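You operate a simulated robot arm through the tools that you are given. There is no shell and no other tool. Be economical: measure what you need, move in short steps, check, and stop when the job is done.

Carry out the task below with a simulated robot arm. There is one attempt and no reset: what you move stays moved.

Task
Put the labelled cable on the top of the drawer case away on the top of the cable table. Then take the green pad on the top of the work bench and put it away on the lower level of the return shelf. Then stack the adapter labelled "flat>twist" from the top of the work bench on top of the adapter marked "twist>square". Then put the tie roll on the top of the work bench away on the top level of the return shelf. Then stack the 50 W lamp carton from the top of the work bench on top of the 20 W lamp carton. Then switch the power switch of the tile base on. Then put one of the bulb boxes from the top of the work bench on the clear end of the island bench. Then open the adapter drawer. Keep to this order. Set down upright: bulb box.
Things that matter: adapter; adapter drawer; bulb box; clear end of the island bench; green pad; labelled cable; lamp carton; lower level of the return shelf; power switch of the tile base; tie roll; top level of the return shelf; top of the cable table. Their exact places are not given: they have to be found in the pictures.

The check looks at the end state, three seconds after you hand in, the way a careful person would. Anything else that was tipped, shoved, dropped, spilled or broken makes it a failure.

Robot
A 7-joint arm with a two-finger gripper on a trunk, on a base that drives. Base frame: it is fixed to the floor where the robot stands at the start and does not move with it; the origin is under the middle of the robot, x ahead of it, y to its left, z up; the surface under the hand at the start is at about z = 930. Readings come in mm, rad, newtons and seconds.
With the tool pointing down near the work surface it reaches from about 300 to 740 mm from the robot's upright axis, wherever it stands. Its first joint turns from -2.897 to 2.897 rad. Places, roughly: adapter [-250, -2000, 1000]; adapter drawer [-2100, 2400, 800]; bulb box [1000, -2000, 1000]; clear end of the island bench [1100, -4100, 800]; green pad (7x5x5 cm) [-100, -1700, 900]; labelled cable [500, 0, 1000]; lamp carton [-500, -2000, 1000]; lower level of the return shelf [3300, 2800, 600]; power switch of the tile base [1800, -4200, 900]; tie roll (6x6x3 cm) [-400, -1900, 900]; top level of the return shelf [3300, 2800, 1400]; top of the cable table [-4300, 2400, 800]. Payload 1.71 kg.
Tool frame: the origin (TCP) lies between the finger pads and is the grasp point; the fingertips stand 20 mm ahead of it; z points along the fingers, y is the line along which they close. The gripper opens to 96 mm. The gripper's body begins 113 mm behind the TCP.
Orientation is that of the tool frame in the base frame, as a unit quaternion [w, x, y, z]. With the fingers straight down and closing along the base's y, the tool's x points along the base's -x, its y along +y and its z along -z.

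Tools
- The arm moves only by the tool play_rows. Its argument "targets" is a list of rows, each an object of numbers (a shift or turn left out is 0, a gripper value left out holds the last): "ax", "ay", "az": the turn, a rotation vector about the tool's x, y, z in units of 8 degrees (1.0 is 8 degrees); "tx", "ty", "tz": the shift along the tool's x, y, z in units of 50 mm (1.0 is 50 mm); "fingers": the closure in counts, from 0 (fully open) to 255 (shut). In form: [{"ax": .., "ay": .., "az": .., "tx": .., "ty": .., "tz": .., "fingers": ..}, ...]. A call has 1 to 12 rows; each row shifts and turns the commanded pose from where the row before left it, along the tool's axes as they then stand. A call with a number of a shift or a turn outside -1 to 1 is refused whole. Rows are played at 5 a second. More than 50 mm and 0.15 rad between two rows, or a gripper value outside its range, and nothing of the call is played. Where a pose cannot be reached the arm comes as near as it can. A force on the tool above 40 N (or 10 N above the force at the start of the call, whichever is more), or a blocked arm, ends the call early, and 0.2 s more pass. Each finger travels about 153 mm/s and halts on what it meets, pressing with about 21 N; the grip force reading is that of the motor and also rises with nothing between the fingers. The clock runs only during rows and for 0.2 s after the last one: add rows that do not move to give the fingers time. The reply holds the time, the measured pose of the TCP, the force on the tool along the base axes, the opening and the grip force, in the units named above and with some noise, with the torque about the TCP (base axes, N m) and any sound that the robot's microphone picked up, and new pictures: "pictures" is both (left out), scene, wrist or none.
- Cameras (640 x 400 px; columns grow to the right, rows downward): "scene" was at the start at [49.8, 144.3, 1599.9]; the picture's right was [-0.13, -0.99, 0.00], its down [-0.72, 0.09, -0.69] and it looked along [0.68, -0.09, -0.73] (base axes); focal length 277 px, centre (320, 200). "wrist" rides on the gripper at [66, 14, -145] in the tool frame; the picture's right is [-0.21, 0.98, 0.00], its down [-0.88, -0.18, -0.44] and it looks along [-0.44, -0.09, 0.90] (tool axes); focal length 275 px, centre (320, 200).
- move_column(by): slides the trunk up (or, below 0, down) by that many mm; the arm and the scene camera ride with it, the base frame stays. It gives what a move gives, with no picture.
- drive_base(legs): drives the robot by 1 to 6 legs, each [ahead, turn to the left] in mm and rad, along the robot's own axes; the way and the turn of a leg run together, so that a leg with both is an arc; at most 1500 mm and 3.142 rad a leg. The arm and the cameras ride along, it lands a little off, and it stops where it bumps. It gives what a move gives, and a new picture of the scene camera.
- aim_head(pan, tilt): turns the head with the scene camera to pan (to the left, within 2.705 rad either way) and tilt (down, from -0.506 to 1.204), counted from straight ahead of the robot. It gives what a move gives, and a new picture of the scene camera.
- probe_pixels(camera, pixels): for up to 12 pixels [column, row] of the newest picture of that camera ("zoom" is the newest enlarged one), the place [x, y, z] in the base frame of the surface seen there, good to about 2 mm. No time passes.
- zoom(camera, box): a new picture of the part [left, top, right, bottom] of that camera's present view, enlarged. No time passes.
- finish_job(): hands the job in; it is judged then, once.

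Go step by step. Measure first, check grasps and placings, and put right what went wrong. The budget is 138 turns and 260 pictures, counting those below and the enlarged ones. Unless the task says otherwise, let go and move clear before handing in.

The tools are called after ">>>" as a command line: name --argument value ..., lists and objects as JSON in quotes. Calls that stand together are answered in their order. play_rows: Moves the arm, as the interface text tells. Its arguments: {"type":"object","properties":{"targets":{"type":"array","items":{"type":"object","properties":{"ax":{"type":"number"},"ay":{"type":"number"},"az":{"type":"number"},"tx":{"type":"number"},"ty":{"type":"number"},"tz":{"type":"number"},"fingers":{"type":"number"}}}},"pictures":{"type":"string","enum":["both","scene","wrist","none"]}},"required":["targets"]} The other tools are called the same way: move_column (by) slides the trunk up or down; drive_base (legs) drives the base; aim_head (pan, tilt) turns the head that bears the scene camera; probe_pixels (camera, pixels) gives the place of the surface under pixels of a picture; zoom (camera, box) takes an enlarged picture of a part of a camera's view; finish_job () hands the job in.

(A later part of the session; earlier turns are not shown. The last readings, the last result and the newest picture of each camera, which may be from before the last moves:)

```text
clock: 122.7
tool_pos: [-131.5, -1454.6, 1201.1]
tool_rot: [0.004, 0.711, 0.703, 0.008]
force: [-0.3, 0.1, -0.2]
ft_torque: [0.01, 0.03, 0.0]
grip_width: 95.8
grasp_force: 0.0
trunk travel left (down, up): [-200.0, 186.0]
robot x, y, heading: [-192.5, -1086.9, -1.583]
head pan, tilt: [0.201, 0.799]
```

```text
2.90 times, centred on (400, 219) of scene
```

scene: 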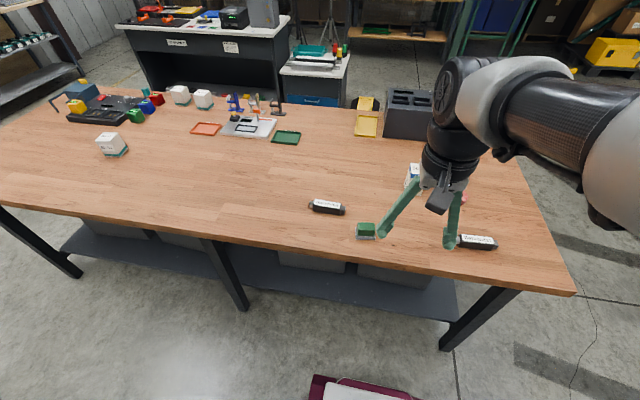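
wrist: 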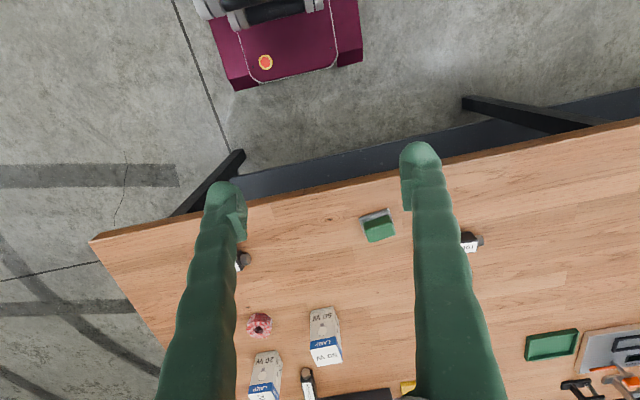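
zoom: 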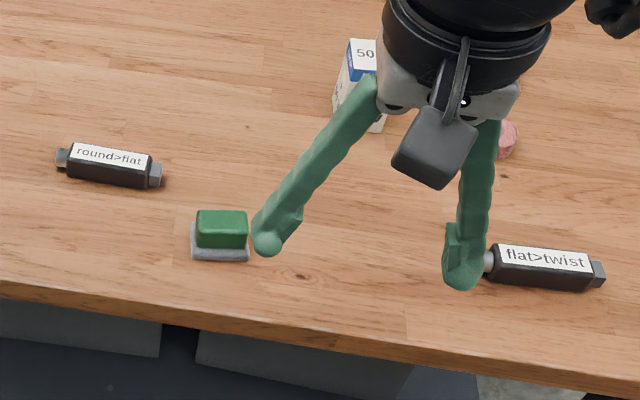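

The pad is about 70 mm along x, 50 mm along y and 46 mm high. The grasp tilt depends on the shelf clearance, so I'll look at the return shelf from here first.

>>> aim_head --pan 2.42 --tilt 0.1

>>> zoom --camera "scene" --box '[240, 140, 400, 240]'

```text
clock: 124.8
tool_pos: [-132.2, -1453.8, 1201.0]
tool_rot: [0.003, 0.711, 0.704, 0.006]
force: [0.4, 0.3, 0.6]
ft_torque: [0.01, -0.03, -0.04]
grip_width: 96.0
grasp_force: 0.1
trunk travel left (down, up): [-200.0, 186.0]
robot x, y, heading: [-191.4, -1092.9, -1.577]
head pan, tilt: [2.421, 0.099]
```

scene: 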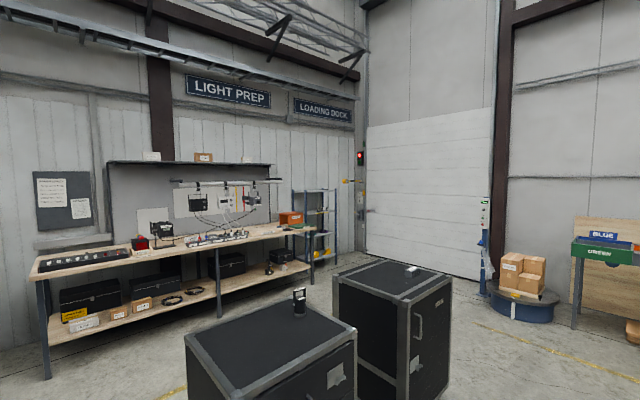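

```text
4.00 times, centred on (320, 190) of scene
```

zoom: 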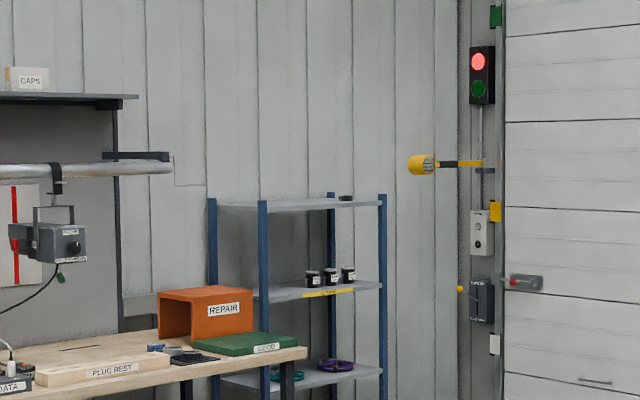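

I'll probe the shelf levels.

>>> probe_pixels --camera "zoom" --pixels '[[345, 204], [320, 285], [330, 376], [264, 290], [382, 290], [212, 230], [330, 195], [300, 382], [340, 366], [330, 294], [300, 352], [345, 198]]'

>>> zoom --camera "scene" --box '[285, 180, 355, 275]'

```text
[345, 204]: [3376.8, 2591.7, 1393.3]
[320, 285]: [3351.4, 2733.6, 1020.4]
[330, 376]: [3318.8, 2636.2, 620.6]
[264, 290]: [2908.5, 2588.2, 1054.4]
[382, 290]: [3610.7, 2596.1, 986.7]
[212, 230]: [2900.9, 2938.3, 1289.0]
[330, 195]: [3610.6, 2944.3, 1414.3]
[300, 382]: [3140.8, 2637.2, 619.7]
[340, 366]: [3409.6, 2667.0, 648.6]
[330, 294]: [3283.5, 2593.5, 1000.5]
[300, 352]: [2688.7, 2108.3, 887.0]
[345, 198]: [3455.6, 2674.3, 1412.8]
```

```text
4.21 times, centred on (320, 228) of scene
```

zoom: 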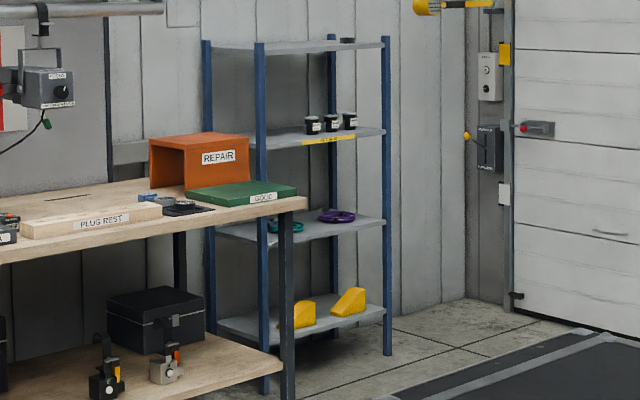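

The shelf has levels at z≈200, 620, 1005 and 1400, so the lower level is z≈620 with about 365 mm clearance. I'll grasp the pad with the tool tilted about 40° forward, so I can slip it in the same way. First I hover tilted.

>>> play_rows --targets '[{"tx": -0.7, "ty": 0.5, "tz": 0.4}, {"tx": -0.7, "ty": 0.5, "tz": 0.4}, {"tx": -0.7, "ty": 0.44, "tz": 0.4}, {"tx": -0.7, "tz": 0.5}, {"tz": 1}, {"ay": -1}, {"ay": -1}, {"ay": -1}, {"ay": -1}, {"ay": -1}, {}]' --pictures "wrist"

>>> aim_head --pan 0.1 --tilt 0.8

```text
clock: 127.2
tool_pos: [-61.1, -1601.2, 1064.9]
tool_rot: [0.232, 0.676, 0.663, -0.224]
force: [-0.7, 0.1, 0.3]
ft_torque: [0.03, -0.05, 0.06]
grip_width: 95.8
grasp_force: 0.0
out of reach, approached as far as the arm can: row 10
trunk travel left (down, up): [-200.0, 186.0]
robot x, y, heading: [-191.6, -1091.3, -1.582]
head pan, tilt: [2.421, 0.099]
```

wrist: 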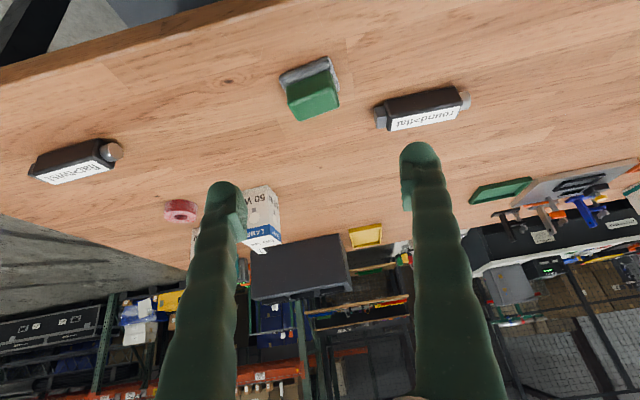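

```text
clock: 129.3
tool_pos: [-59.8, -1601.1, 1066.5]
tool_rot: [0.231, 0.676, 0.662, -0.225]
force: [-0.6, 0.8, -0.2]
ft_torque: [0.0, -0.03, -0.01]
grip_width: 96.2
grasp_force: 0.1
trunk travel left (down, up): [-200.0, 186.0]
robot x, y, heading: [-195.0, -1091.6, -1.577]
head pan, tilt: [0.099, 0.799]
```

scene: 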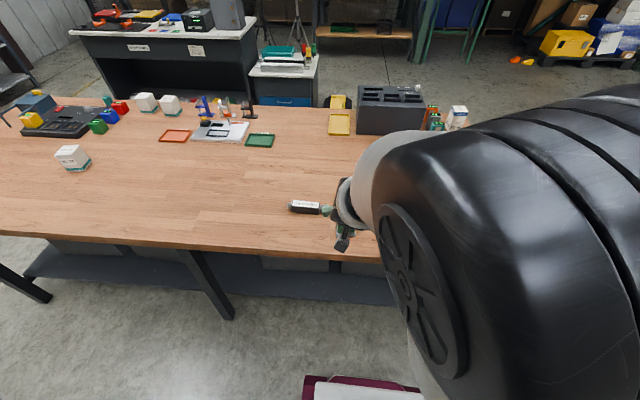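

The tilt is 37.7°. I'll probe the pad corners in the wrist view.

>>> probe_pixels --camera "wrist" --pixels '[[281, 83], [329, 65], [296, 118], [340, 103], [288, 97], [333, 82], [318, 90], [314, 110], [305, 75]]'

>>> zoom --camera "wrist" --box '[256, 40, 384, 140]'

```text
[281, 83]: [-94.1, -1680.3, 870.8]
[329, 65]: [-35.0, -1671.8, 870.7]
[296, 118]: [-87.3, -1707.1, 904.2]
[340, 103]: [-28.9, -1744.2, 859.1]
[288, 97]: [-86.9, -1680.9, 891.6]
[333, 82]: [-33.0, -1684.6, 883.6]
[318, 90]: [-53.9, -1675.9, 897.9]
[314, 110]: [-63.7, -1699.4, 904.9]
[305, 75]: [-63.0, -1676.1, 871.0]
```

```text
4.00 times, centred on (320, 90) of wrist
```

zoom: 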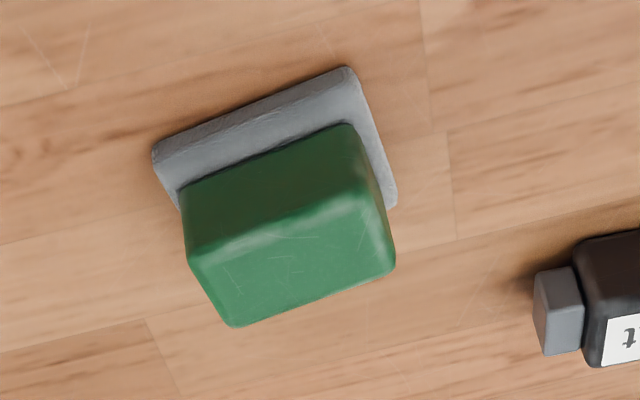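

The pad's near edge is yawed about 7.7°, with the green block centred at about (-61,-1692). I'll yaw about the vertical, then advance along the tool axis to just short of it and look.

>>> play_rows --targets '[{"ax": -0.59, "az": -0.76}, {"tx": 0.68, "ty": -0.26}, {"tz": 0.8}, {"tz": 0.8}, {"tz": 0.6}, {}]' --pictures "wrist"

```text
clock: 130.8
tool_pos: [-67.9, -1643.4, 957.0]
tool_rot: [0.259, 0.624, 0.703, -0.221]
force: [0.2, -0.3, -1.4]
ft_torque: [0.02, 0.02, 0.01]
grip_width: 96.0
grasp_force: 0.2
trunk travel left (down, up): [-200.0, 186.0]
robot x, y, heading: [-197.3, -1092.0, -1.577]
head pan, tilt: [0.099, 0.799]
```

wrist: 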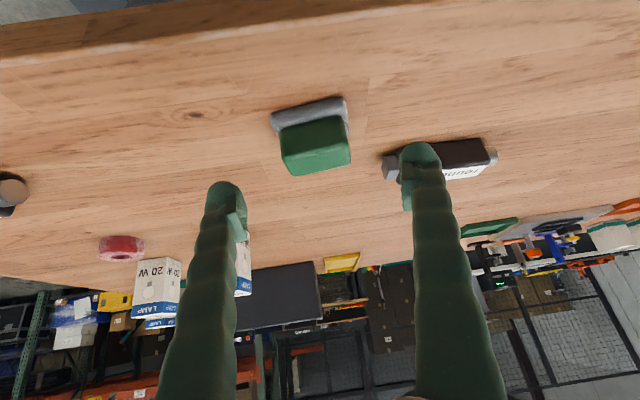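

I'll check the right-hand adapter's clearance from the finger path before closing in.

>>> probe_pixels --camera "wrist" --pixels '[[388, 172], [350, 155], [282, 165], [310, 130], [271, 118], [346, 100]]'

```text
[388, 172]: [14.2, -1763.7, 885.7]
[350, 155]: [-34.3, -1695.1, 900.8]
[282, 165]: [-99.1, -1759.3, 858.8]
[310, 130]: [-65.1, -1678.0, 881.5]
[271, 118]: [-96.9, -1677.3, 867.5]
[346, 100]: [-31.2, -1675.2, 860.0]
```

It's clear. I'll advance and grip.

>>> play_rows --targets '[{"tz": 0.6, "tx": 0.07}, {"tz": 0.6}, {"tz": 0.4}, {}, {"fingers": 150}, {"fingers": 200}, {}, {}]' --pictures "wrist"

```text
clock: 132.6
tool_pos: [-60.6, -1690.0, 893.0]
tool_rot: [0.258, 0.624, 0.703, -0.222]
force: [-1.3, -1.1, 1.4]
ft_torque: [-0.01, -0.02, -0.04]
grip_width: 59.1
grasp_force: 21.1
trunk travel left (down, up): [-200.0, 186.0]
robot x, y, heading: [-193.2, -1089.5, -1.576]
head pan, tilt: [0.099, 0.799]
```

wrist: 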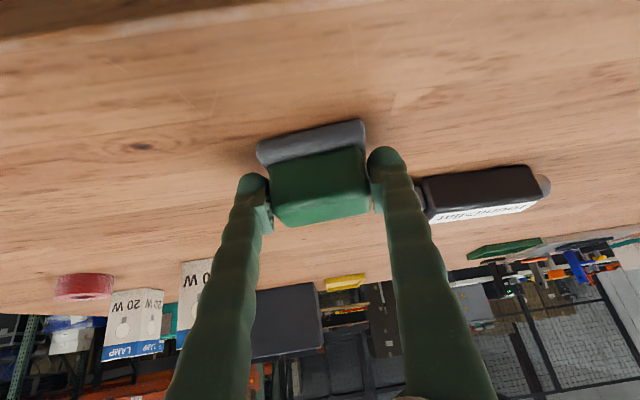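

It's gripped at 59 mm. I'll lift straight up.

>>> play_rows --targets '[{"tx": -0.4, "tz": -0.48}, {"tx": -0.5, "tz": -0.6}, {"tx": -0.5, "tz": -0.6}, {"tx": -0.5, "tz": -0.6}, {}]' --pictures "wrist"

```text
clock: 133.8
tool_pos: [-61.2, -1691.1, 1041.1]
tool_rot: [0.259, 0.624, 0.703, -0.22]
force: [-0.5, -0.1, -1.5]
ft_torque: [0.02, 0.03, -0.02]
grip_width: 59.1
grasp_force: 21.0
trunk travel left (down, up): [-200.0, 186.0]
robot x, y, heading: [-191.0, -1085.9, -1.583]
head pan, tilt: [0.099, 0.799]
```

wrist: 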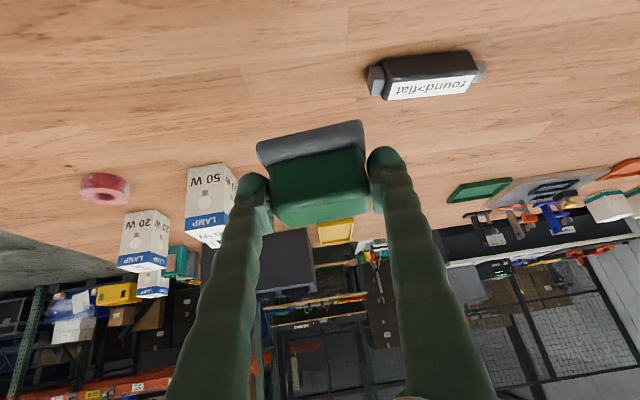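

The pad is lifted cleanly. I'll back up, turn toward +x and look at the corridor.

>>> drive_base --legs '[[-120, 0], [0, 1.63]]'

>>> aim_head --pan 0.3 --tilt 0.5

```text
clock: 139.7
tool_pos: [399.4, -805.5, 1039.8]
tool_rot: [0.337, -0.082, 0.937, 0.037]
force: [0.1, 0.3, -0.8]
ft_torque: [0.01, 0.02, 0.0]
grip_width: 58.9
grasp_force: 20.6
trunk travel left (down, up): [-200.0, 186.0]
robot x, y, heading: [-192.9, -971.8, 0.052]
head pan, tilt: [0.099, 0.799]
```

scene: 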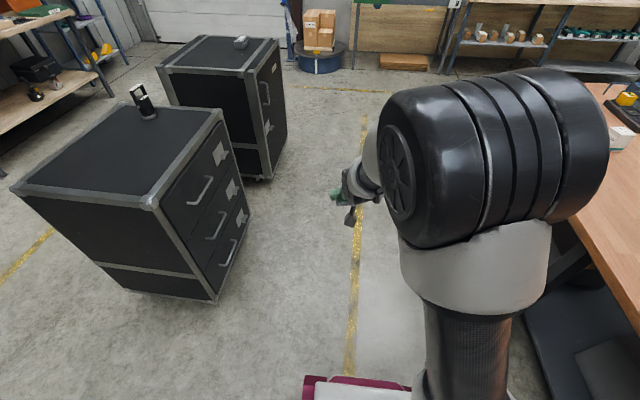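

```text
clock: 140.5
tool_pos: [384.8, -808.7, 1048.6]
tool_rot: [0.344, -0.081, 0.935, 0.038]
force: [0.4, -0.3, -1.4]
ft_torque: [-0.02, 0.03, 0.01]
grip_width: 58.9
grasp_force: 21.2
trunk travel left (down, up): [-200.0, 186.0]
robot x, y, heading: [-195.4, -974.0, 0.05]
head pan, tilt: [0.3, 0.499]
```

scene: 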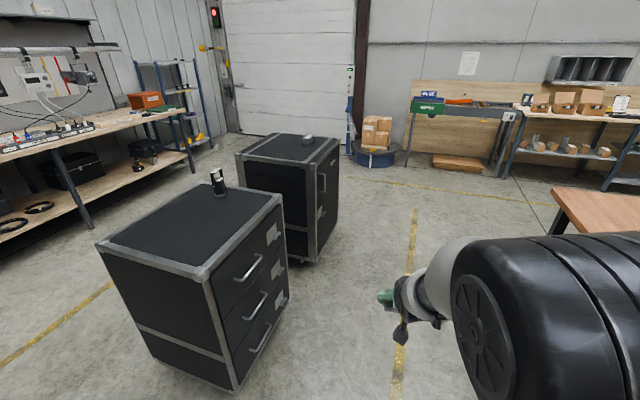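

I'll probe the case corners, the carton base and the shelf for routing.

>>> probe_pixels --camera "scene" --pixels '[[310, 258], [237, 390], [285, 300], [345, 225], [356, 163], [190, 172], [210, 148], [375, 166], [242, 128]]'

```text
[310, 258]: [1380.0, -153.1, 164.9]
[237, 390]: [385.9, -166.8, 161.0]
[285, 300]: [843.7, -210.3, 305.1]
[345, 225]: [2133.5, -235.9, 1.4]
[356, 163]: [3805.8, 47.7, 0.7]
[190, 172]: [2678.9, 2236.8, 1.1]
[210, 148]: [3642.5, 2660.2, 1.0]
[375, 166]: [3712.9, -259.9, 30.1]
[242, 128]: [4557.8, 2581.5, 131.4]
```

The corridor is free. I'll drive along it and then diagonally to the shelf.

>>> drive_base --legs '[[1200, 0], [1100, 0], [0, 1.057], [1300, 0], [1200, 0], [0, 0.464]]'

>>> aim_head --pan 0.1 --tilt 0.6

```text
clock: 170.1
tool_pos: [3157.1, 1907.8, 1049.5]
tool_rot: [-0.226, 0.698, -0.626, -0.263]
force: [0.1, 0.0, -1.5]
ft_torque: [0.02, 0.02, 0.03]
grip_width: 57.8
grasp_force: 20.6
trunk travel left (down, up): [-200.0, 186.0]
robot x, y, heading: [3286.6, 1321.4, 1.557]
head pan, tilt: [0.3, 0.499]
```

scene: 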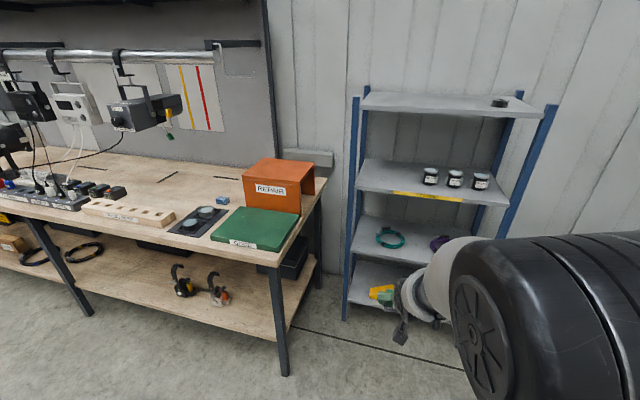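

```text
clock: 170.8
tool_pos: [3156.8, 1894.4, 1057.6]
tool_rot: [-0.231, 0.696, -0.625, -0.268]
force: [-0.2, 0.7, -0.3]
ft_torque: [-0.01, -0.01, 0.01]
grip_width: 57.8
grasp_force: 20.8
trunk travel left (down, up): [-200.0, 186.0]
robot x, y, heading: [3287.3, 1321.3, 1.552]
head pan, tilt: [0.099, 0.6]
```

scene: 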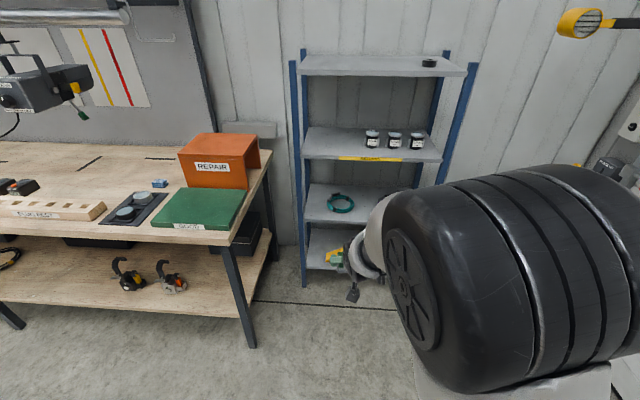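

I'll probe the shelf's lower level and the items on it.

>>> probe_pixels --camera "scene" --pixels '[[340, 204], [340, 218], [310, 222], [370, 220], [355, 185], [306, 157], [440, 162], [316, 190], [270, 150], [430, 62], [370, 72], [232, 246]]'

>>> zoom --camera "scene" --box '[280, 100, 480, 300]'

```text
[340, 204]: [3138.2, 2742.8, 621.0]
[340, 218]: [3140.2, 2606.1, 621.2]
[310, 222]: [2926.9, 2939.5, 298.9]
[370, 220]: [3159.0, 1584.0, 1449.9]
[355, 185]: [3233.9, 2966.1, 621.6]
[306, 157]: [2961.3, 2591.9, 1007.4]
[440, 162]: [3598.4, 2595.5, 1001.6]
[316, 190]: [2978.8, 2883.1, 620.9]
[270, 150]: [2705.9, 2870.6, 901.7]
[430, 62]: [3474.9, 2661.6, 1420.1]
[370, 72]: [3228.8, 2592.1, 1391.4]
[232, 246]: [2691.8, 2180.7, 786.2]
```

```text
2.00 times, centred on (380, 200) of scene
```

zoom: 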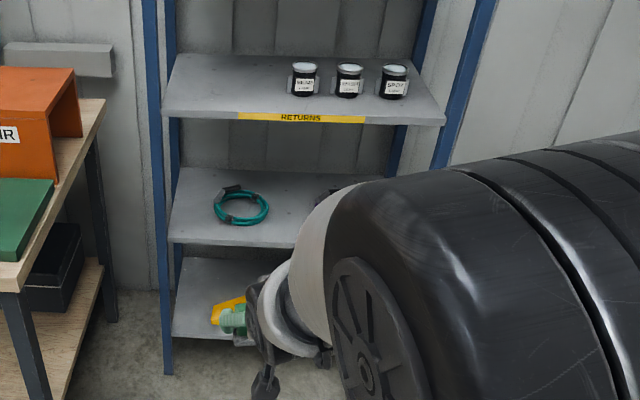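

The level holds a teal ring at about (3138,2743) and a purple one farther right. I'll drive closer, lower the trunk and look with the wrist camera.

>>> drive_base --legs '[[430, 0.018]]'

>>> move_column --by -195

>>> play_rows --targets '[{"ay": 0.2}, {}]'

```text
clock: 173.6
tool_pos: [3153.5, 2322.2, 1057.2]
tool_rot: [-0.228, 0.701, -0.619, -0.27]
force: [-0.3, 0.4, -1.4]
ft_torque: [-0.01, -0.03, -0.01]
grip_width: 57.6
grasp_force: 20.6
trunk travel left (down, up): [-200.0, 186.0]
robot x, y, heading: [3290.4, 1751.0, 1.575]
head pan, tilt: [0.099, 0.6]
```

scene: 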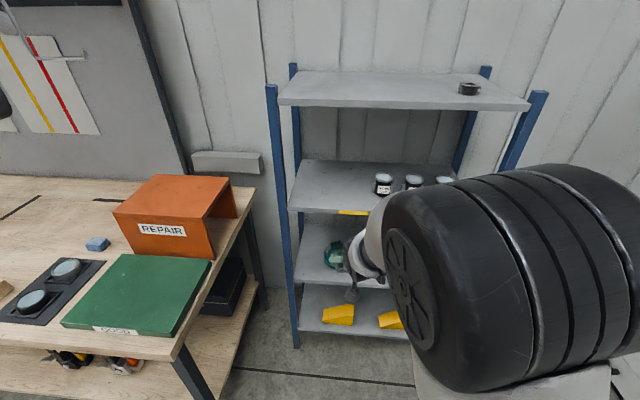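

```text
clock: 175.7
tool_pos: [3154.0, 2306.8, 871.7]
tool_rot: [-0.232, 0.699, -0.618, -0.276]
force: [0.2, -0.2, -0.7]
ft_torque: [-0.02, -0.02, 0.0]
grip_width: 57.8
grasp_force: 20.7
trunk travel left (down, up): [-5.0, 381.0]
robot x, y, heading: [3293.0, 1755.7, 1.574]
head pan, tilt: [0.099, 0.6]
```

```text
clock: 176.3
tool_pos: [3155.1, 2306.2, 870.4]
tool_rot: [-0.222, 0.703, -0.621, -0.266]
force: [-0.2, 0.1, 0.0]
ft_torque: [0.01, 0.01, 0.01]
grip_width: 57.8
grasp_force: 21.0
trunk travel left (down, up): [-5.0, 381.0]
robot x, y, heading: [3293.5, 1753.2, 1.57]
head pan, tilt: [0.099, 0.6]
```

scene: 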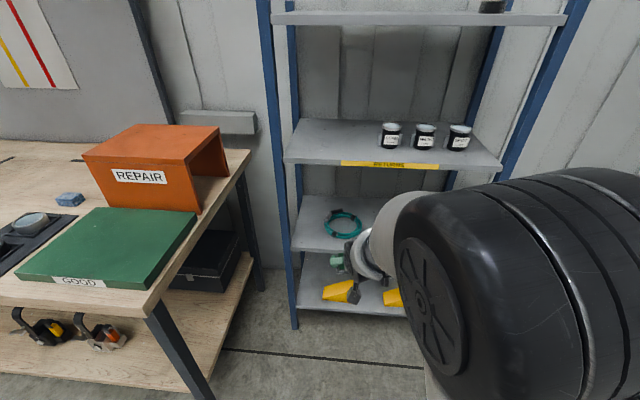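
wrist: 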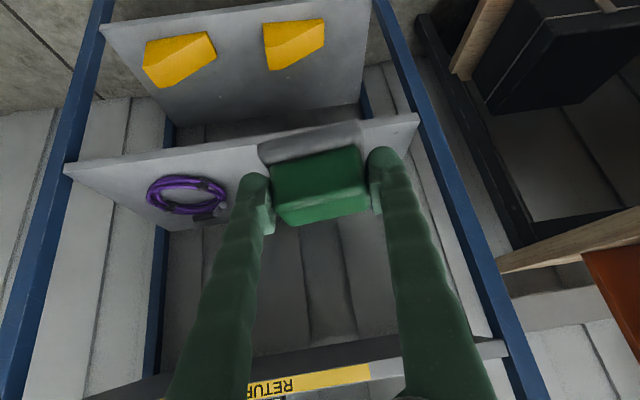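

The purple ring is visible at wrist (187,193). I'll probe it.

>>> probe_pixels --camera "wrist" --pixels '[[150, 195], [226, 200], [185, 179], [215, 215], [120, 180], [240, 165], [190, 213], [75, 172], [100, 185]]'

>>> probe_pixels --camera "scene" --pixels '[[327, 225], [361, 225], [343, 236], [341, 212], [320, 245], [377, 220], [365, 205]]'

```text
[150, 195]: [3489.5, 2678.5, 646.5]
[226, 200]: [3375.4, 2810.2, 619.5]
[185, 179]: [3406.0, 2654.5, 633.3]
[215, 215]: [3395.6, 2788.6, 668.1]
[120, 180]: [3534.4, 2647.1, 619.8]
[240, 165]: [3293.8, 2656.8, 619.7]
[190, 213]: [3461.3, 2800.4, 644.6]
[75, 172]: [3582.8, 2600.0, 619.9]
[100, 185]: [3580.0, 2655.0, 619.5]
```

```text
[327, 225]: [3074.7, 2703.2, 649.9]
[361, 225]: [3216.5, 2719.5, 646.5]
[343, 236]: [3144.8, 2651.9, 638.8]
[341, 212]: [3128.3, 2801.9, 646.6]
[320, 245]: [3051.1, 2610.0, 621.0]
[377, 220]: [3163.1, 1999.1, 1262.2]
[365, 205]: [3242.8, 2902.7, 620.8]
```

There's a gap between the rings at x≈3218–3350, so I'll target (3284, 2662). I'll move the hand right and down before driving in.

>>> play_rows --targets '[{"tx": 0.4, "ty": -0.52, "tz": 0.38}, {"tx": 0.5, "ty": -0.52, "tz": 0.48}, {"tx": 0.5, "ty": -0.52, "tz": 0.48}, {"tx": 0.5, "ty": -0.52, "tz": 0.48}, {"tx": 0.5, "ty": -0.54, "tz": 0.48}, {}]' --pictures "none"

>>> drive_base --legs '[[260, 0]]'

>>> play_rows --targets '[{}]'

```text
clock: 177.7
tool_pos: [3282.3, 2307.4, 703.8]
tool_rot: [-0.224, 0.703, -0.621, -0.266]
force: [-0.7, 0.4, 0.2]
ft_torque: [-0.01, 0.02, 0.0]
grip_width: 57.6
grasp_force: 21.3
trunk travel left (down, up): [-5.0, 381.0]
robot x, y, heading: [3287.8, 1756.0, 1.568]
head pan, tilt: [0.099, 0.6]
```

```text
clock: 179.7
tool_pos: [3280.5, 2568.4, 705.0]
tool_rot: [-0.224, 0.704, -0.62, -0.265]
force: [-0.4, -0.8, -0.7]
ft_torque: [0.0, 0.0, 0.02]
grip_width: 57.5
grasp_force: 21.0
trunk travel left (down, up): [-5.0, 381.0]
robot x, y, heading: [3291.4, 2016.3, 1.573]
head pan, tilt: [0.099, 0.6]
```

scene: 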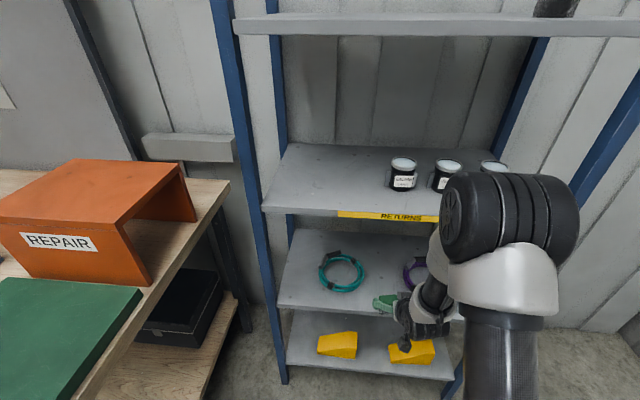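

```text
clock: 180.1
tool_pos: [3281.0, 2558.4, 713.6]
tool_rot: [-0.23, 0.702, -0.618, -0.27]
force: [0.2, 0.0, -2.0]
ft_torque: [0.01, -0.01, 0.02]
grip_width: 57.3
grasp_force: 20.9
trunk travel left (down, up): [-5.0, 381.0]
robot x, y, heading: [3291.9, 2018.5, 1.572]
head pan, tilt: [0.099, 0.6]
```

scene: 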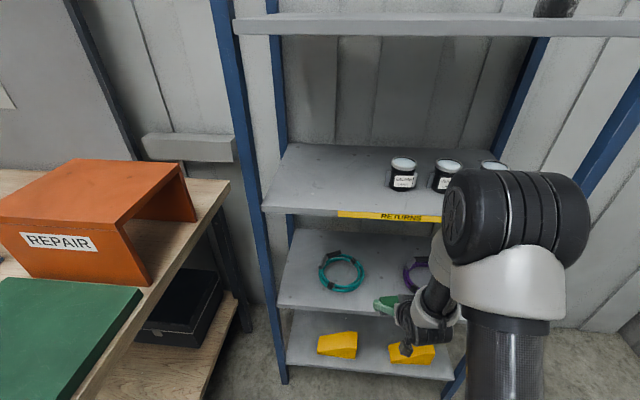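
wrist: 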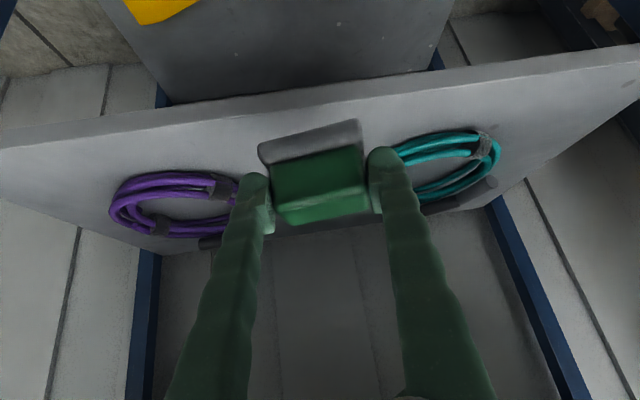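

The pad is lined up between the rings. I'll move forward over the shelf, then lower it most of the way.

>>> play_rows --targets '[{"ay": 0.18}, {"tx": -0.5, "ty": -0.08, "tz": 0.44}, {"tx": -0.5, "ty": -0.09, "tz": 0.44}, {"tx": -0.54, "ty": -0.1, "tz": 0.43}, {"tx": 0.3, "tz": 0.35}, {"tx": 0.2, "tz": 0.24}, {}]' --pictures "both"

```text
clock: 181.7
tool_pos: [3281.6, 2660.2, 673.8]
tool_rot: [-0.221, 0.706, -0.62, -0.261]
force: [0.1, -0.8, -0.2]
ft_torque: [-0.03, 0.03, 0.02]
grip_width: 57.5
grasp_force: 21.5
trunk travel left (down, up): [-5.0, 381.0]
robot x, y, heading: [3290.1, 2016.1, 1.575]
head pan, tilt: [0.099, 0.6]
```

scene: 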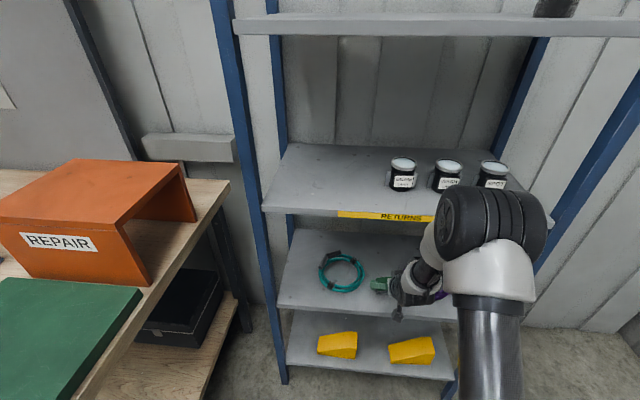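
wrist: 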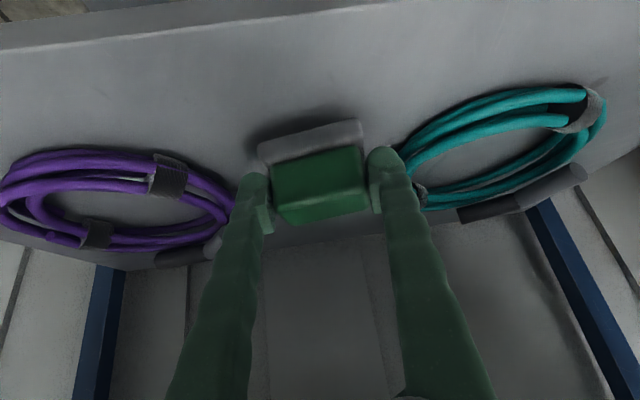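

There's clearance on both sides. I'll lower the last 17 mm to contact.

>>> play_rows --targets '[{"tx": 0.12, "tz": 0.14}, {"tx": 0.1, "tz": 0.13}, {}]' --pictures "none"

```text
clock: 182.5
tool_pos: [3281.8, 2660.6, 656.2]
tool_rot: [-0.222, 0.706, -0.62, -0.261]
force: [-0.5, 0.7, 1.9]
ft_torque: [-0.02, 0.09, -0.03]
grip_width: 57.4
grasp_force: 21.8
trunk travel left (down, up): [-5.0, 381.0]
robot x, y, heading: [3290.8, 2015.9, 1.571]
head pan, tilt: [0.099, 0.6]
```

Contact, at +1.9 N. I'll open slightly, let it settle, and withdraw along the tool axis.

>>> play_rows --targets '[{"fingers": 76}, {}, {"tz": -0.3}, {"tz": -0.7}, {"tz": -0.8}, {"tz": -0.8}, {"tz": -0.8}, {}]'

```text
clock: 184.3
tool_pos: [3298.5, 2549.4, 786.9]
tool_rot: [-0.222, 0.706, -0.62, -0.262]
force: [0.9, 0.0, 0.4]
ft_torque: [-0.01, 0.01, -0.01]
grip_width: 67.3
grasp_force: 0.0
trunk travel left (down, up): [-5.0, 381.0]
robot x, y, heading: [3293.4, 2015.0, 1.572]
head pan, tilt: [0.099, 0.6]
```

scene: 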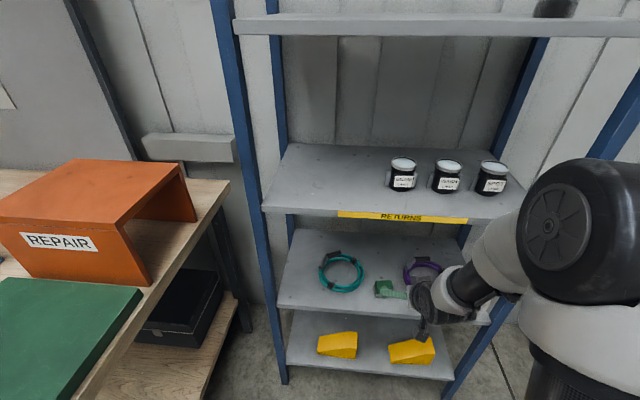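
wrist: 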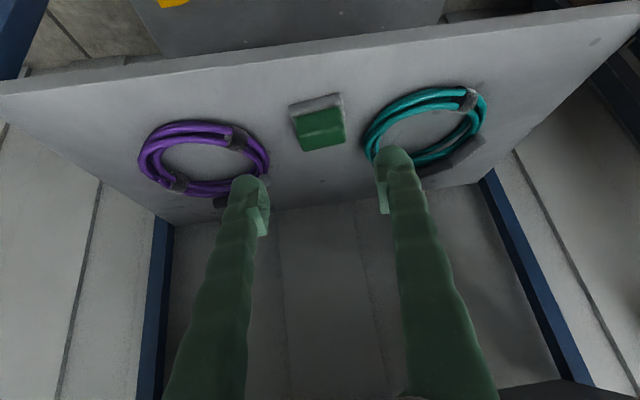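

The pad sits neatly between the rings. I'll back out, raise the trunk, straighten the tool and head back to the work bench.

>>> drive_base --legs '[[-700, 0]]'

>>> move_column --by 195

>>> play_rows --targets '[{"ax": 0.4, "az": 0.6}, {"ay": 1, "fingers": 0}, {"ay": 1}, {"ay": 1}, {"ay": 1}, {"ay": 0.9}, {"tz": -1, "tx": 0.6}, {"tz": -1, "tx": 0.6}, {"tz": -1, "tx": 0.6}, {"tz": -0.8, "tx": 0.6}, {}]' --pictures "none"

>>> drive_base --legs '[[0, 2.658], [1300, 0], [1157, 0], [0, -1.029], [1300, 0], [1050, 0]]'

```text
clock: 188.3
tool_pos: [3299.0, 1852.6, 786.3]
tool_rot: [-0.221, 0.707, -0.619, -0.263]
force: [0.4, 0.9, -0.6]
ft_torque: [-0.03, -0.01, 0.0]
grip_width: 67.8
grasp_force: 0.1
trunk travel left (down, up): [-5.0, 381.0]
robot x, y, heading: [3295.5, 1315.8, 1.583]
head pan, tilt: [0.099, 0.6]
```

scene: 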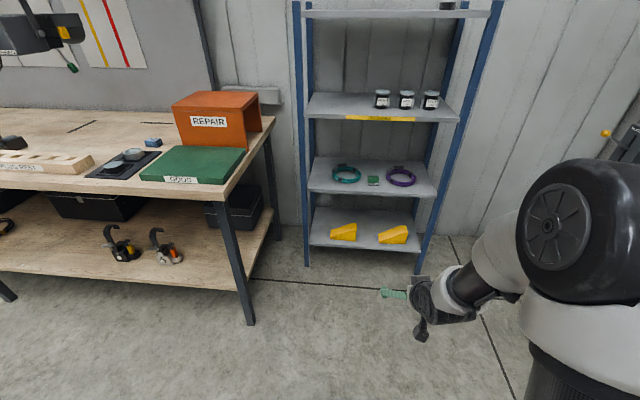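

```text
clock: 190.5
tool_pos: [3298.1, 1839.6, 989.3]
tool_rot: [-0.227, 0.705, -0.616, -0.266]
force: [0.4, 0.0, 0.3]
ft_torque: [-0.02, -0.01, 0.02]
grip_width: 67.5
grasp_force: 0.0
trunk travel left (down, up): [-200.0, 186.0]
robot x, y, heading: [3291.8, 1313.7, 1.572]
head pan, tilt: [0.099, 0.6]
```

```text
refused: row 7 steps farther than a row can; nothing moved
```

```text
clock: 225.9
tool_pos: [-762.3, -935.0, 988.6]
tool_rot: [0.033, 0.934, 0.075, -0.348]
force: [-0.2, -0.9, -0.7]
ft_torque: [-0.03, -0.02, -0.02]
grip_width: 67.4
grasp_force: 0.2
trunk travel left (down, up): [-200.0, 186.0]
robot x, y, heading: [-238.4, -926.3, -3.109]
head pan, tilt: [0.099, 0.6]
```

scene: 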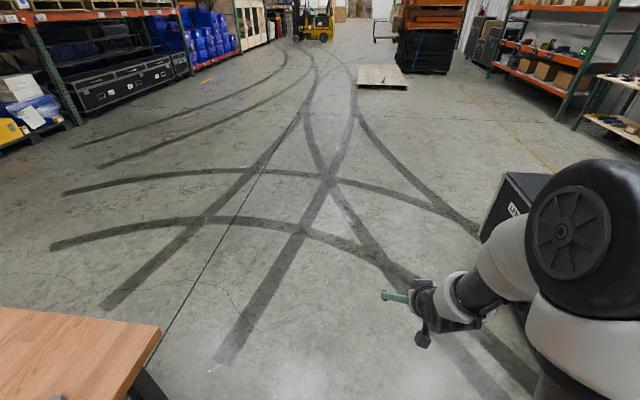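

The rows were refused but the driving went fine. I'm at (-238,-926), so I'll straighten the tool now and turn to face the bench.

>>> play_rows --targets '[{"ax": 0.4, "az": 0.6}, {"ay": 1, "fingers": 0}, {"ay": 1}, {"ay": 1}, {"ay": 1}, {"ay": 0.9}, {"tz": -0.8, "tx": 0.3}, {"tz": -0.8, "tx": 0.3}, {"tz": -0.8, "tx": 0.3}, {"tz": -0.8, "tx": 0.3}, {"tz": -0.8}, {}]' --pictures "none"

>>> drive_base --legs '[[0, 1.538], [200, 0]]'

>>> play_rows --targets '[{}]'

```text
clock: 228.5
tool_pos: [-680.0, -925.7, 1194.5]
tool_rot: [0.011, 0.999, 0.033, -0.023]
force: [0.9, 1.0, -0.3]
ft_torque: [-0.02, 0.02, -0.02]
grip_width: 96.0
grasp_force: 0.0
trunk travel left (down, up): [-200.0, 186.0]
robot x, y, heading: [-241.5, -926.4, -3.108]
head pan, tilt: [0.099, 0.6]
```

```text
clock: 234.6
tool_pos: [-246.4, -1562.9, 1196.6]
tool_rot: [0.025, 0.693, 0.72, -0.009]
force: [-1.0, -0.2, 0.4]
ft_torque: [-0.02, -0.05, -0.01]
grip_width: 96.0
grasp_force: 0.2
trunk travel left (down, up): [-200.0, 186.0]
robot x, y, heading: [-233.9, -1126.8, -1.572]
head pan, tilt: [0.099, 0.6]
```

scene: 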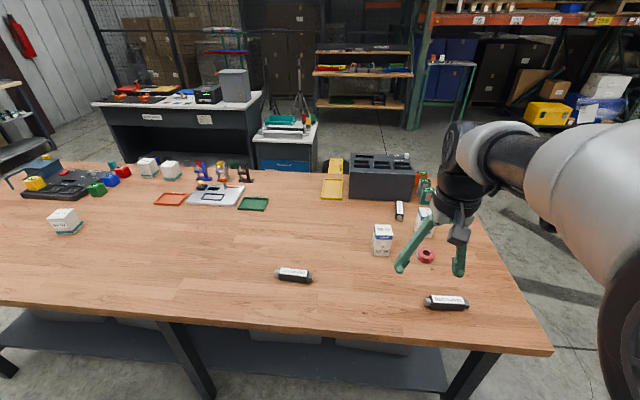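

```text
clock: 235.0
tool_pos: [-247.1, -1550.2, 1200.2]
tool_rot: [0.029, 0.694, 0.719, -0.014]
force: [-0.1, 0.7, 0.2]
ft_torque: [0.0, -0.04, -0.02]
grip_width: 96.0
grasp_force: 0.0
trunk travel left (down, up): [-200.0, 186.0]
robot x, y, heading: [-236.9, -1127.0, -1.564]
head pan, tilt: [0.099, 0.6]
```

scene: 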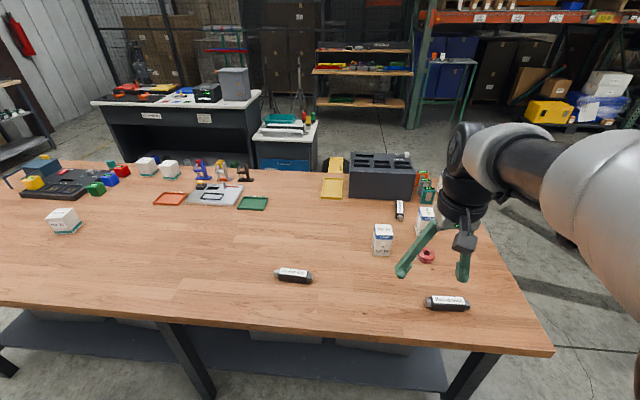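
wrist: 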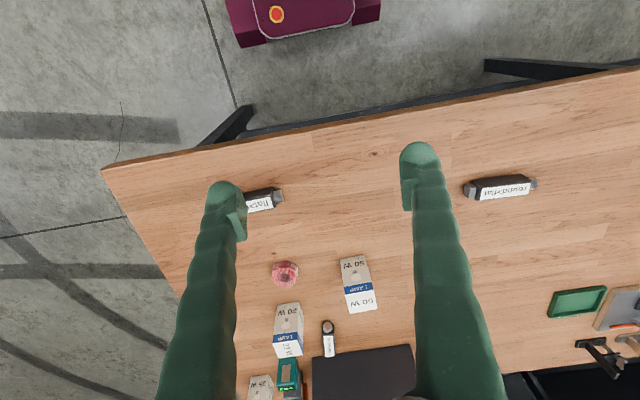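

I'll zoom in on the right side of the bench to read the labels, and probe the adapters.

>>> zoom --camera "scene" --box '[340, 140, 500, 320]'

>>> probe_pixels --camera "scene" --pixels '[[447, 301], [428, 304], [470, 304], [399, 205], [399, 217], [399, 211], [396, 214], [404, 214], [427, 257], [382, 228], [422, 211], [430, 306]]'

>>> zoom --camera "wrist" --box '[230, 170, 400, 400]'

```text
2.22 times, centred on (420, 230) of scene
```

zoom: 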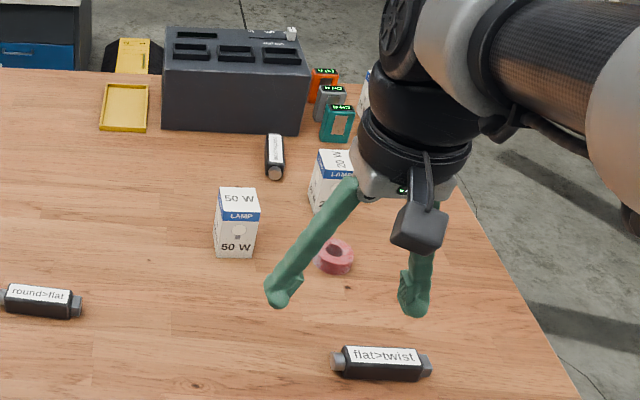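

```text
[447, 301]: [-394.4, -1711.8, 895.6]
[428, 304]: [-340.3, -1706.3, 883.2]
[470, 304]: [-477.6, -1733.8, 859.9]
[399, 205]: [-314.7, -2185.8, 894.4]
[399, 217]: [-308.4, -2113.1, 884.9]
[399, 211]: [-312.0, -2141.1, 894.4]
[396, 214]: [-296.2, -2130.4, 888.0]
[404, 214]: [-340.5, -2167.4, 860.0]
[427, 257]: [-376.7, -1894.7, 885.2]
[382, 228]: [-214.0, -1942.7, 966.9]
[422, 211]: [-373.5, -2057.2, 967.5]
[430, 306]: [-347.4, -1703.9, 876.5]
```

```text
1.74 times, centred on (315, 285) of wrist
```

zoom: 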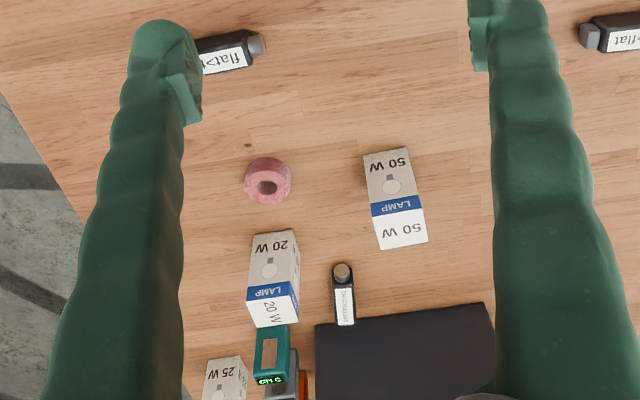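

twist>square lies lengthwise along y at about (-312,-2160), too far from the front. The right end of the bench reaches both adapters, so I'll reposition there facing +x.

>>> drive_base --legs '[[0, -1.58], [850, 0], [0, 1.571], [810, 0], [0, 1.571]]'

>>> aim_head --pan 0.1 --tilt 0.75

```text
clock: 257.7
tool_pos: [-666.4, -1960.7, 1199.6]
tool_rot: [0.029, -0.009, 0.999, 0.011]
force: [-0.1, -0.6, -0.6]
ft_torque: [0.01, 0.0, 0.01]
grip_width: 96.3
grasp_force: 0.1
trunk travel left (down, up): [-200.0, 186.0]
robot x, y, heading: [-1088.8, -1944.9, -0.017]
head pan, tilt: [0.099, 0.6]
```

scene: 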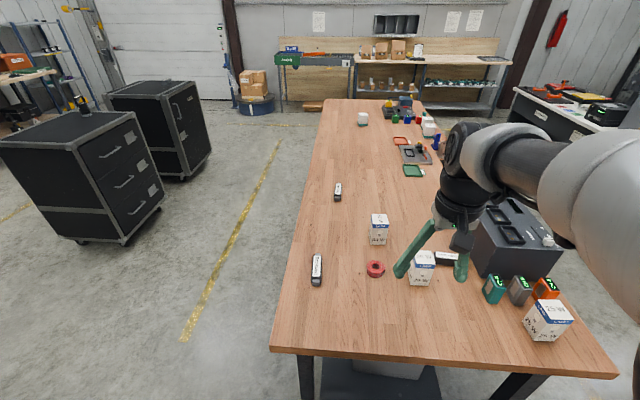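

```text
clock: 258.4
tool_pos: [-685.0, -1959.7, 1206.7]
tool_rot: [0.038, -0.009, 0.999, 0.011]
force: [-0.4, -0.8, 1.4]
ft_torque: [-0.02, -0.06, 0.01]
grip_width: 95.9
grasp_force: 0.0
trunk travel left (down, up): [-200.0, 186.0]
robot x, y, heading: [-1088.7, -1944.6, -0.017]
head pan, tilt: [0.099, 0.75]
```

scene: 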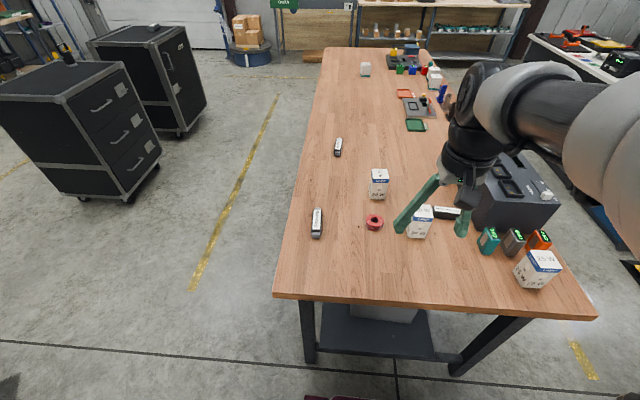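

This view is good. I'll probe the bench edge and zoom in on the adapters.

>>> probe_pixels --camera "scene" --pixels '[[330, 298], [318, 222], [318, 208], [316, 236], [447, 212], [436, 211], [457, 213], [375, 222], [379, 178], [420, 211], [304, 362], [316, 215]]'

>>> zoom --camera "scene" --box '[290, 150, 570, 300]'

```text
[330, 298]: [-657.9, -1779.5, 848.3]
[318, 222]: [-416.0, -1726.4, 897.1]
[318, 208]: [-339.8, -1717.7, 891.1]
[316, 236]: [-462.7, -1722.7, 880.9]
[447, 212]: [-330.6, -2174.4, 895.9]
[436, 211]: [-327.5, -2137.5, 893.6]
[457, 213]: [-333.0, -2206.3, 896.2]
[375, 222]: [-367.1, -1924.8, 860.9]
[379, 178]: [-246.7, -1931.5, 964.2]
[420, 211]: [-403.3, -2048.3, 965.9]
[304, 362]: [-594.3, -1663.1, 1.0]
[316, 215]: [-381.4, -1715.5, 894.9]
```

```text
2.29 times, centred on (430, 225) of scene
```

zoom: 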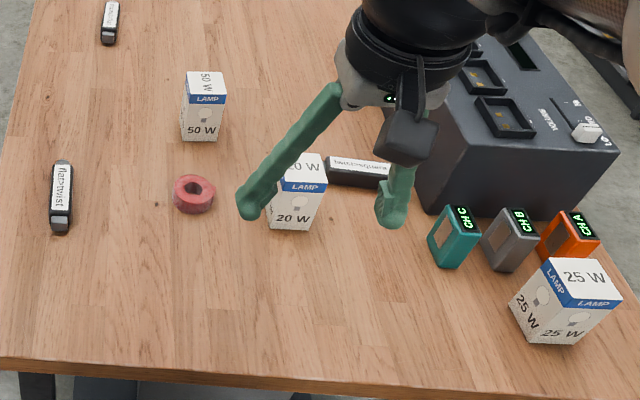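

The bench edge is at x=-658, with legs set back at -594. I'll shift the base sideways to y≈-2030 and a bit closer so both adapters are within reach.

>>> drive_base --legs '[[-100, 0], [0, -0.5], [175, 0], [0, 0.52], [25, 0]]'

>>> play_rows --targets '[{"ay": 0.6}, {"ty": 0.9}, {"ty": 0.9}, {"ty": 0.9}, {"ty": 0.9}, {"ty": 0.9}, {"tx": -0.9}, {"tx": -0.9}, {"tx": -0.9}, {"tx": -0.9}, {}]'

```text
clock: 264.5
tool_pos: [-616.9, -2037.7, 1209.7]
tool_rot: [0.041, -0.018, 0.999, 0.011]
force: [1.2, 0.3, 0.4]
ft_torque: [0.01, 0.07, 0.0]
grip_width: 96.1
grasp_force: 0.0
trunk travel left (down, up): [-200.0, 186.0]
robot x, y, heading: [-1011.8, -2027.9, -0.001]
head pan, tilt: [0.099, 0.75]
```

scene: 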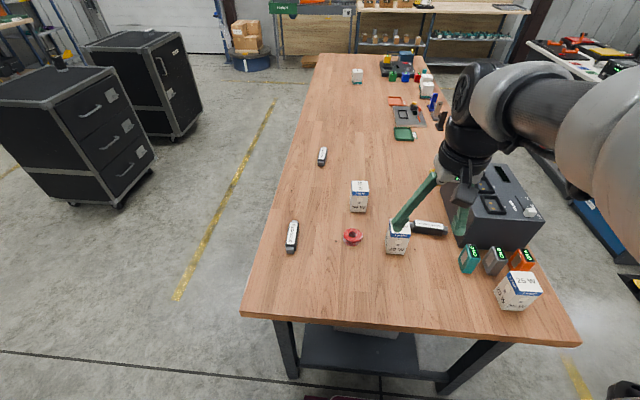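

```text
clock: 266.9
tool_pos: [-448.0, -1806.3, 1215.3]
tool_rot: [0.001, -0.018, 1.0, 0.009]
force: [-0.6, -0.6, 0.1]
ft_torque: [-0.02, 0.02, -0.01]
grip_width: 95.9
grasp_force: 0.0
trunk travel left (down, up): [-200.0, 186.0]
robot x, y, heading: [-1013.5, -2026.9, -0.003]
head pan, tilt: [0.099, 0.75]
```

scene: 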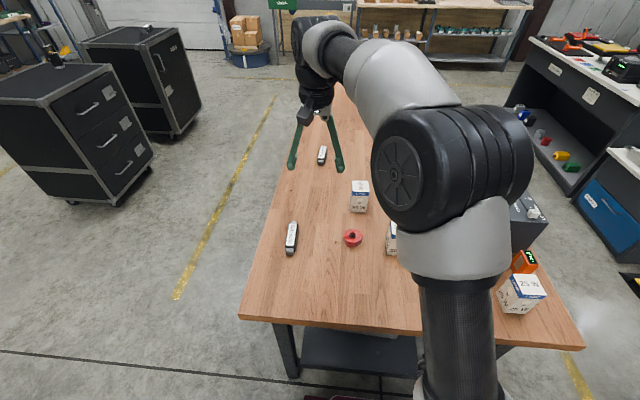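
wrist: 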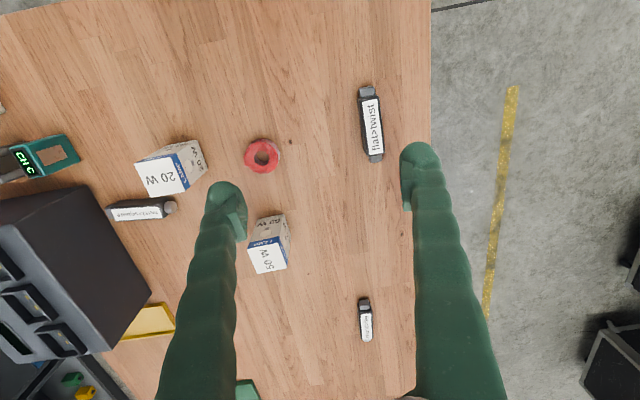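

The flat>twist adapter runs along x at wrist (370,125), and the gripper closes along y, which suits it. I'll probe both adapters.

>>> probe_pixels --camera "wrist" --pixels '[[366, 92], [376, 157], [362, 127], [380, 124], [371, 125], [372, 140], [112, 204], [172, 206], [138, 210], [140, 201], [160, 212], [125, 212]]'

>>> zoom --camera "wrist" --box '[90, 60, 410, 260]'

```text
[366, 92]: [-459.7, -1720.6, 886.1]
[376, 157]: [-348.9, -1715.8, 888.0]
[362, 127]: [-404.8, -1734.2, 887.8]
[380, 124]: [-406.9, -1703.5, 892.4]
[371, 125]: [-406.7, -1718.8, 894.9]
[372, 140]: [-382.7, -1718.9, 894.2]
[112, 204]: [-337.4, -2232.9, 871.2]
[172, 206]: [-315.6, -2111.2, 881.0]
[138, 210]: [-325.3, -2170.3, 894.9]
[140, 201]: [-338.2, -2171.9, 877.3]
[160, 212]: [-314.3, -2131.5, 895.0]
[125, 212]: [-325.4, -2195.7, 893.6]
```

```text
2.00 times, centred on (250, 160) of wrist
```

zoom: 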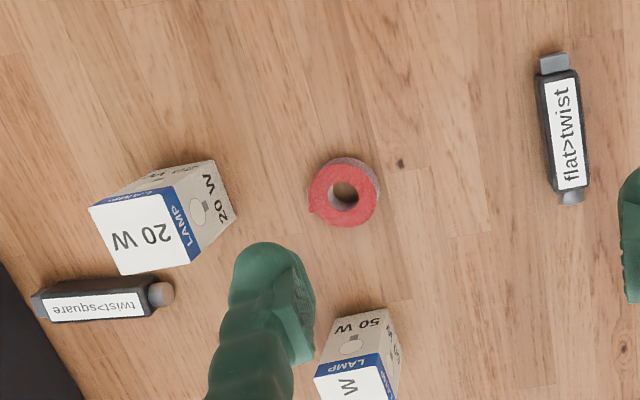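

"twist>square" is confirmed. I'll check how close the dark rack is to the placing zone.

>>> probe_pixels --camera "wrist" --pixels '[[70, 190], [40, 198], [100, 240], [130, 290], [148, 302], [20, 210], [110, 230], [125, 222], [185, 160], [198, 150], [140, 170], [165, 190]]'

```text
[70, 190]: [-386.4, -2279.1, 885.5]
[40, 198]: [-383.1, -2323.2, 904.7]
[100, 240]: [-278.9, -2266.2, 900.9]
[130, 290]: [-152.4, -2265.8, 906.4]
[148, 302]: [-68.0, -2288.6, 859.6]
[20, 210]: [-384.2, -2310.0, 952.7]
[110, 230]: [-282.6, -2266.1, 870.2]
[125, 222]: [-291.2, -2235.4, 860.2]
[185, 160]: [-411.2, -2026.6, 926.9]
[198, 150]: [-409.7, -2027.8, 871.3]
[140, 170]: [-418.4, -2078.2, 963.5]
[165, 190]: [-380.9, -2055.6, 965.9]
```

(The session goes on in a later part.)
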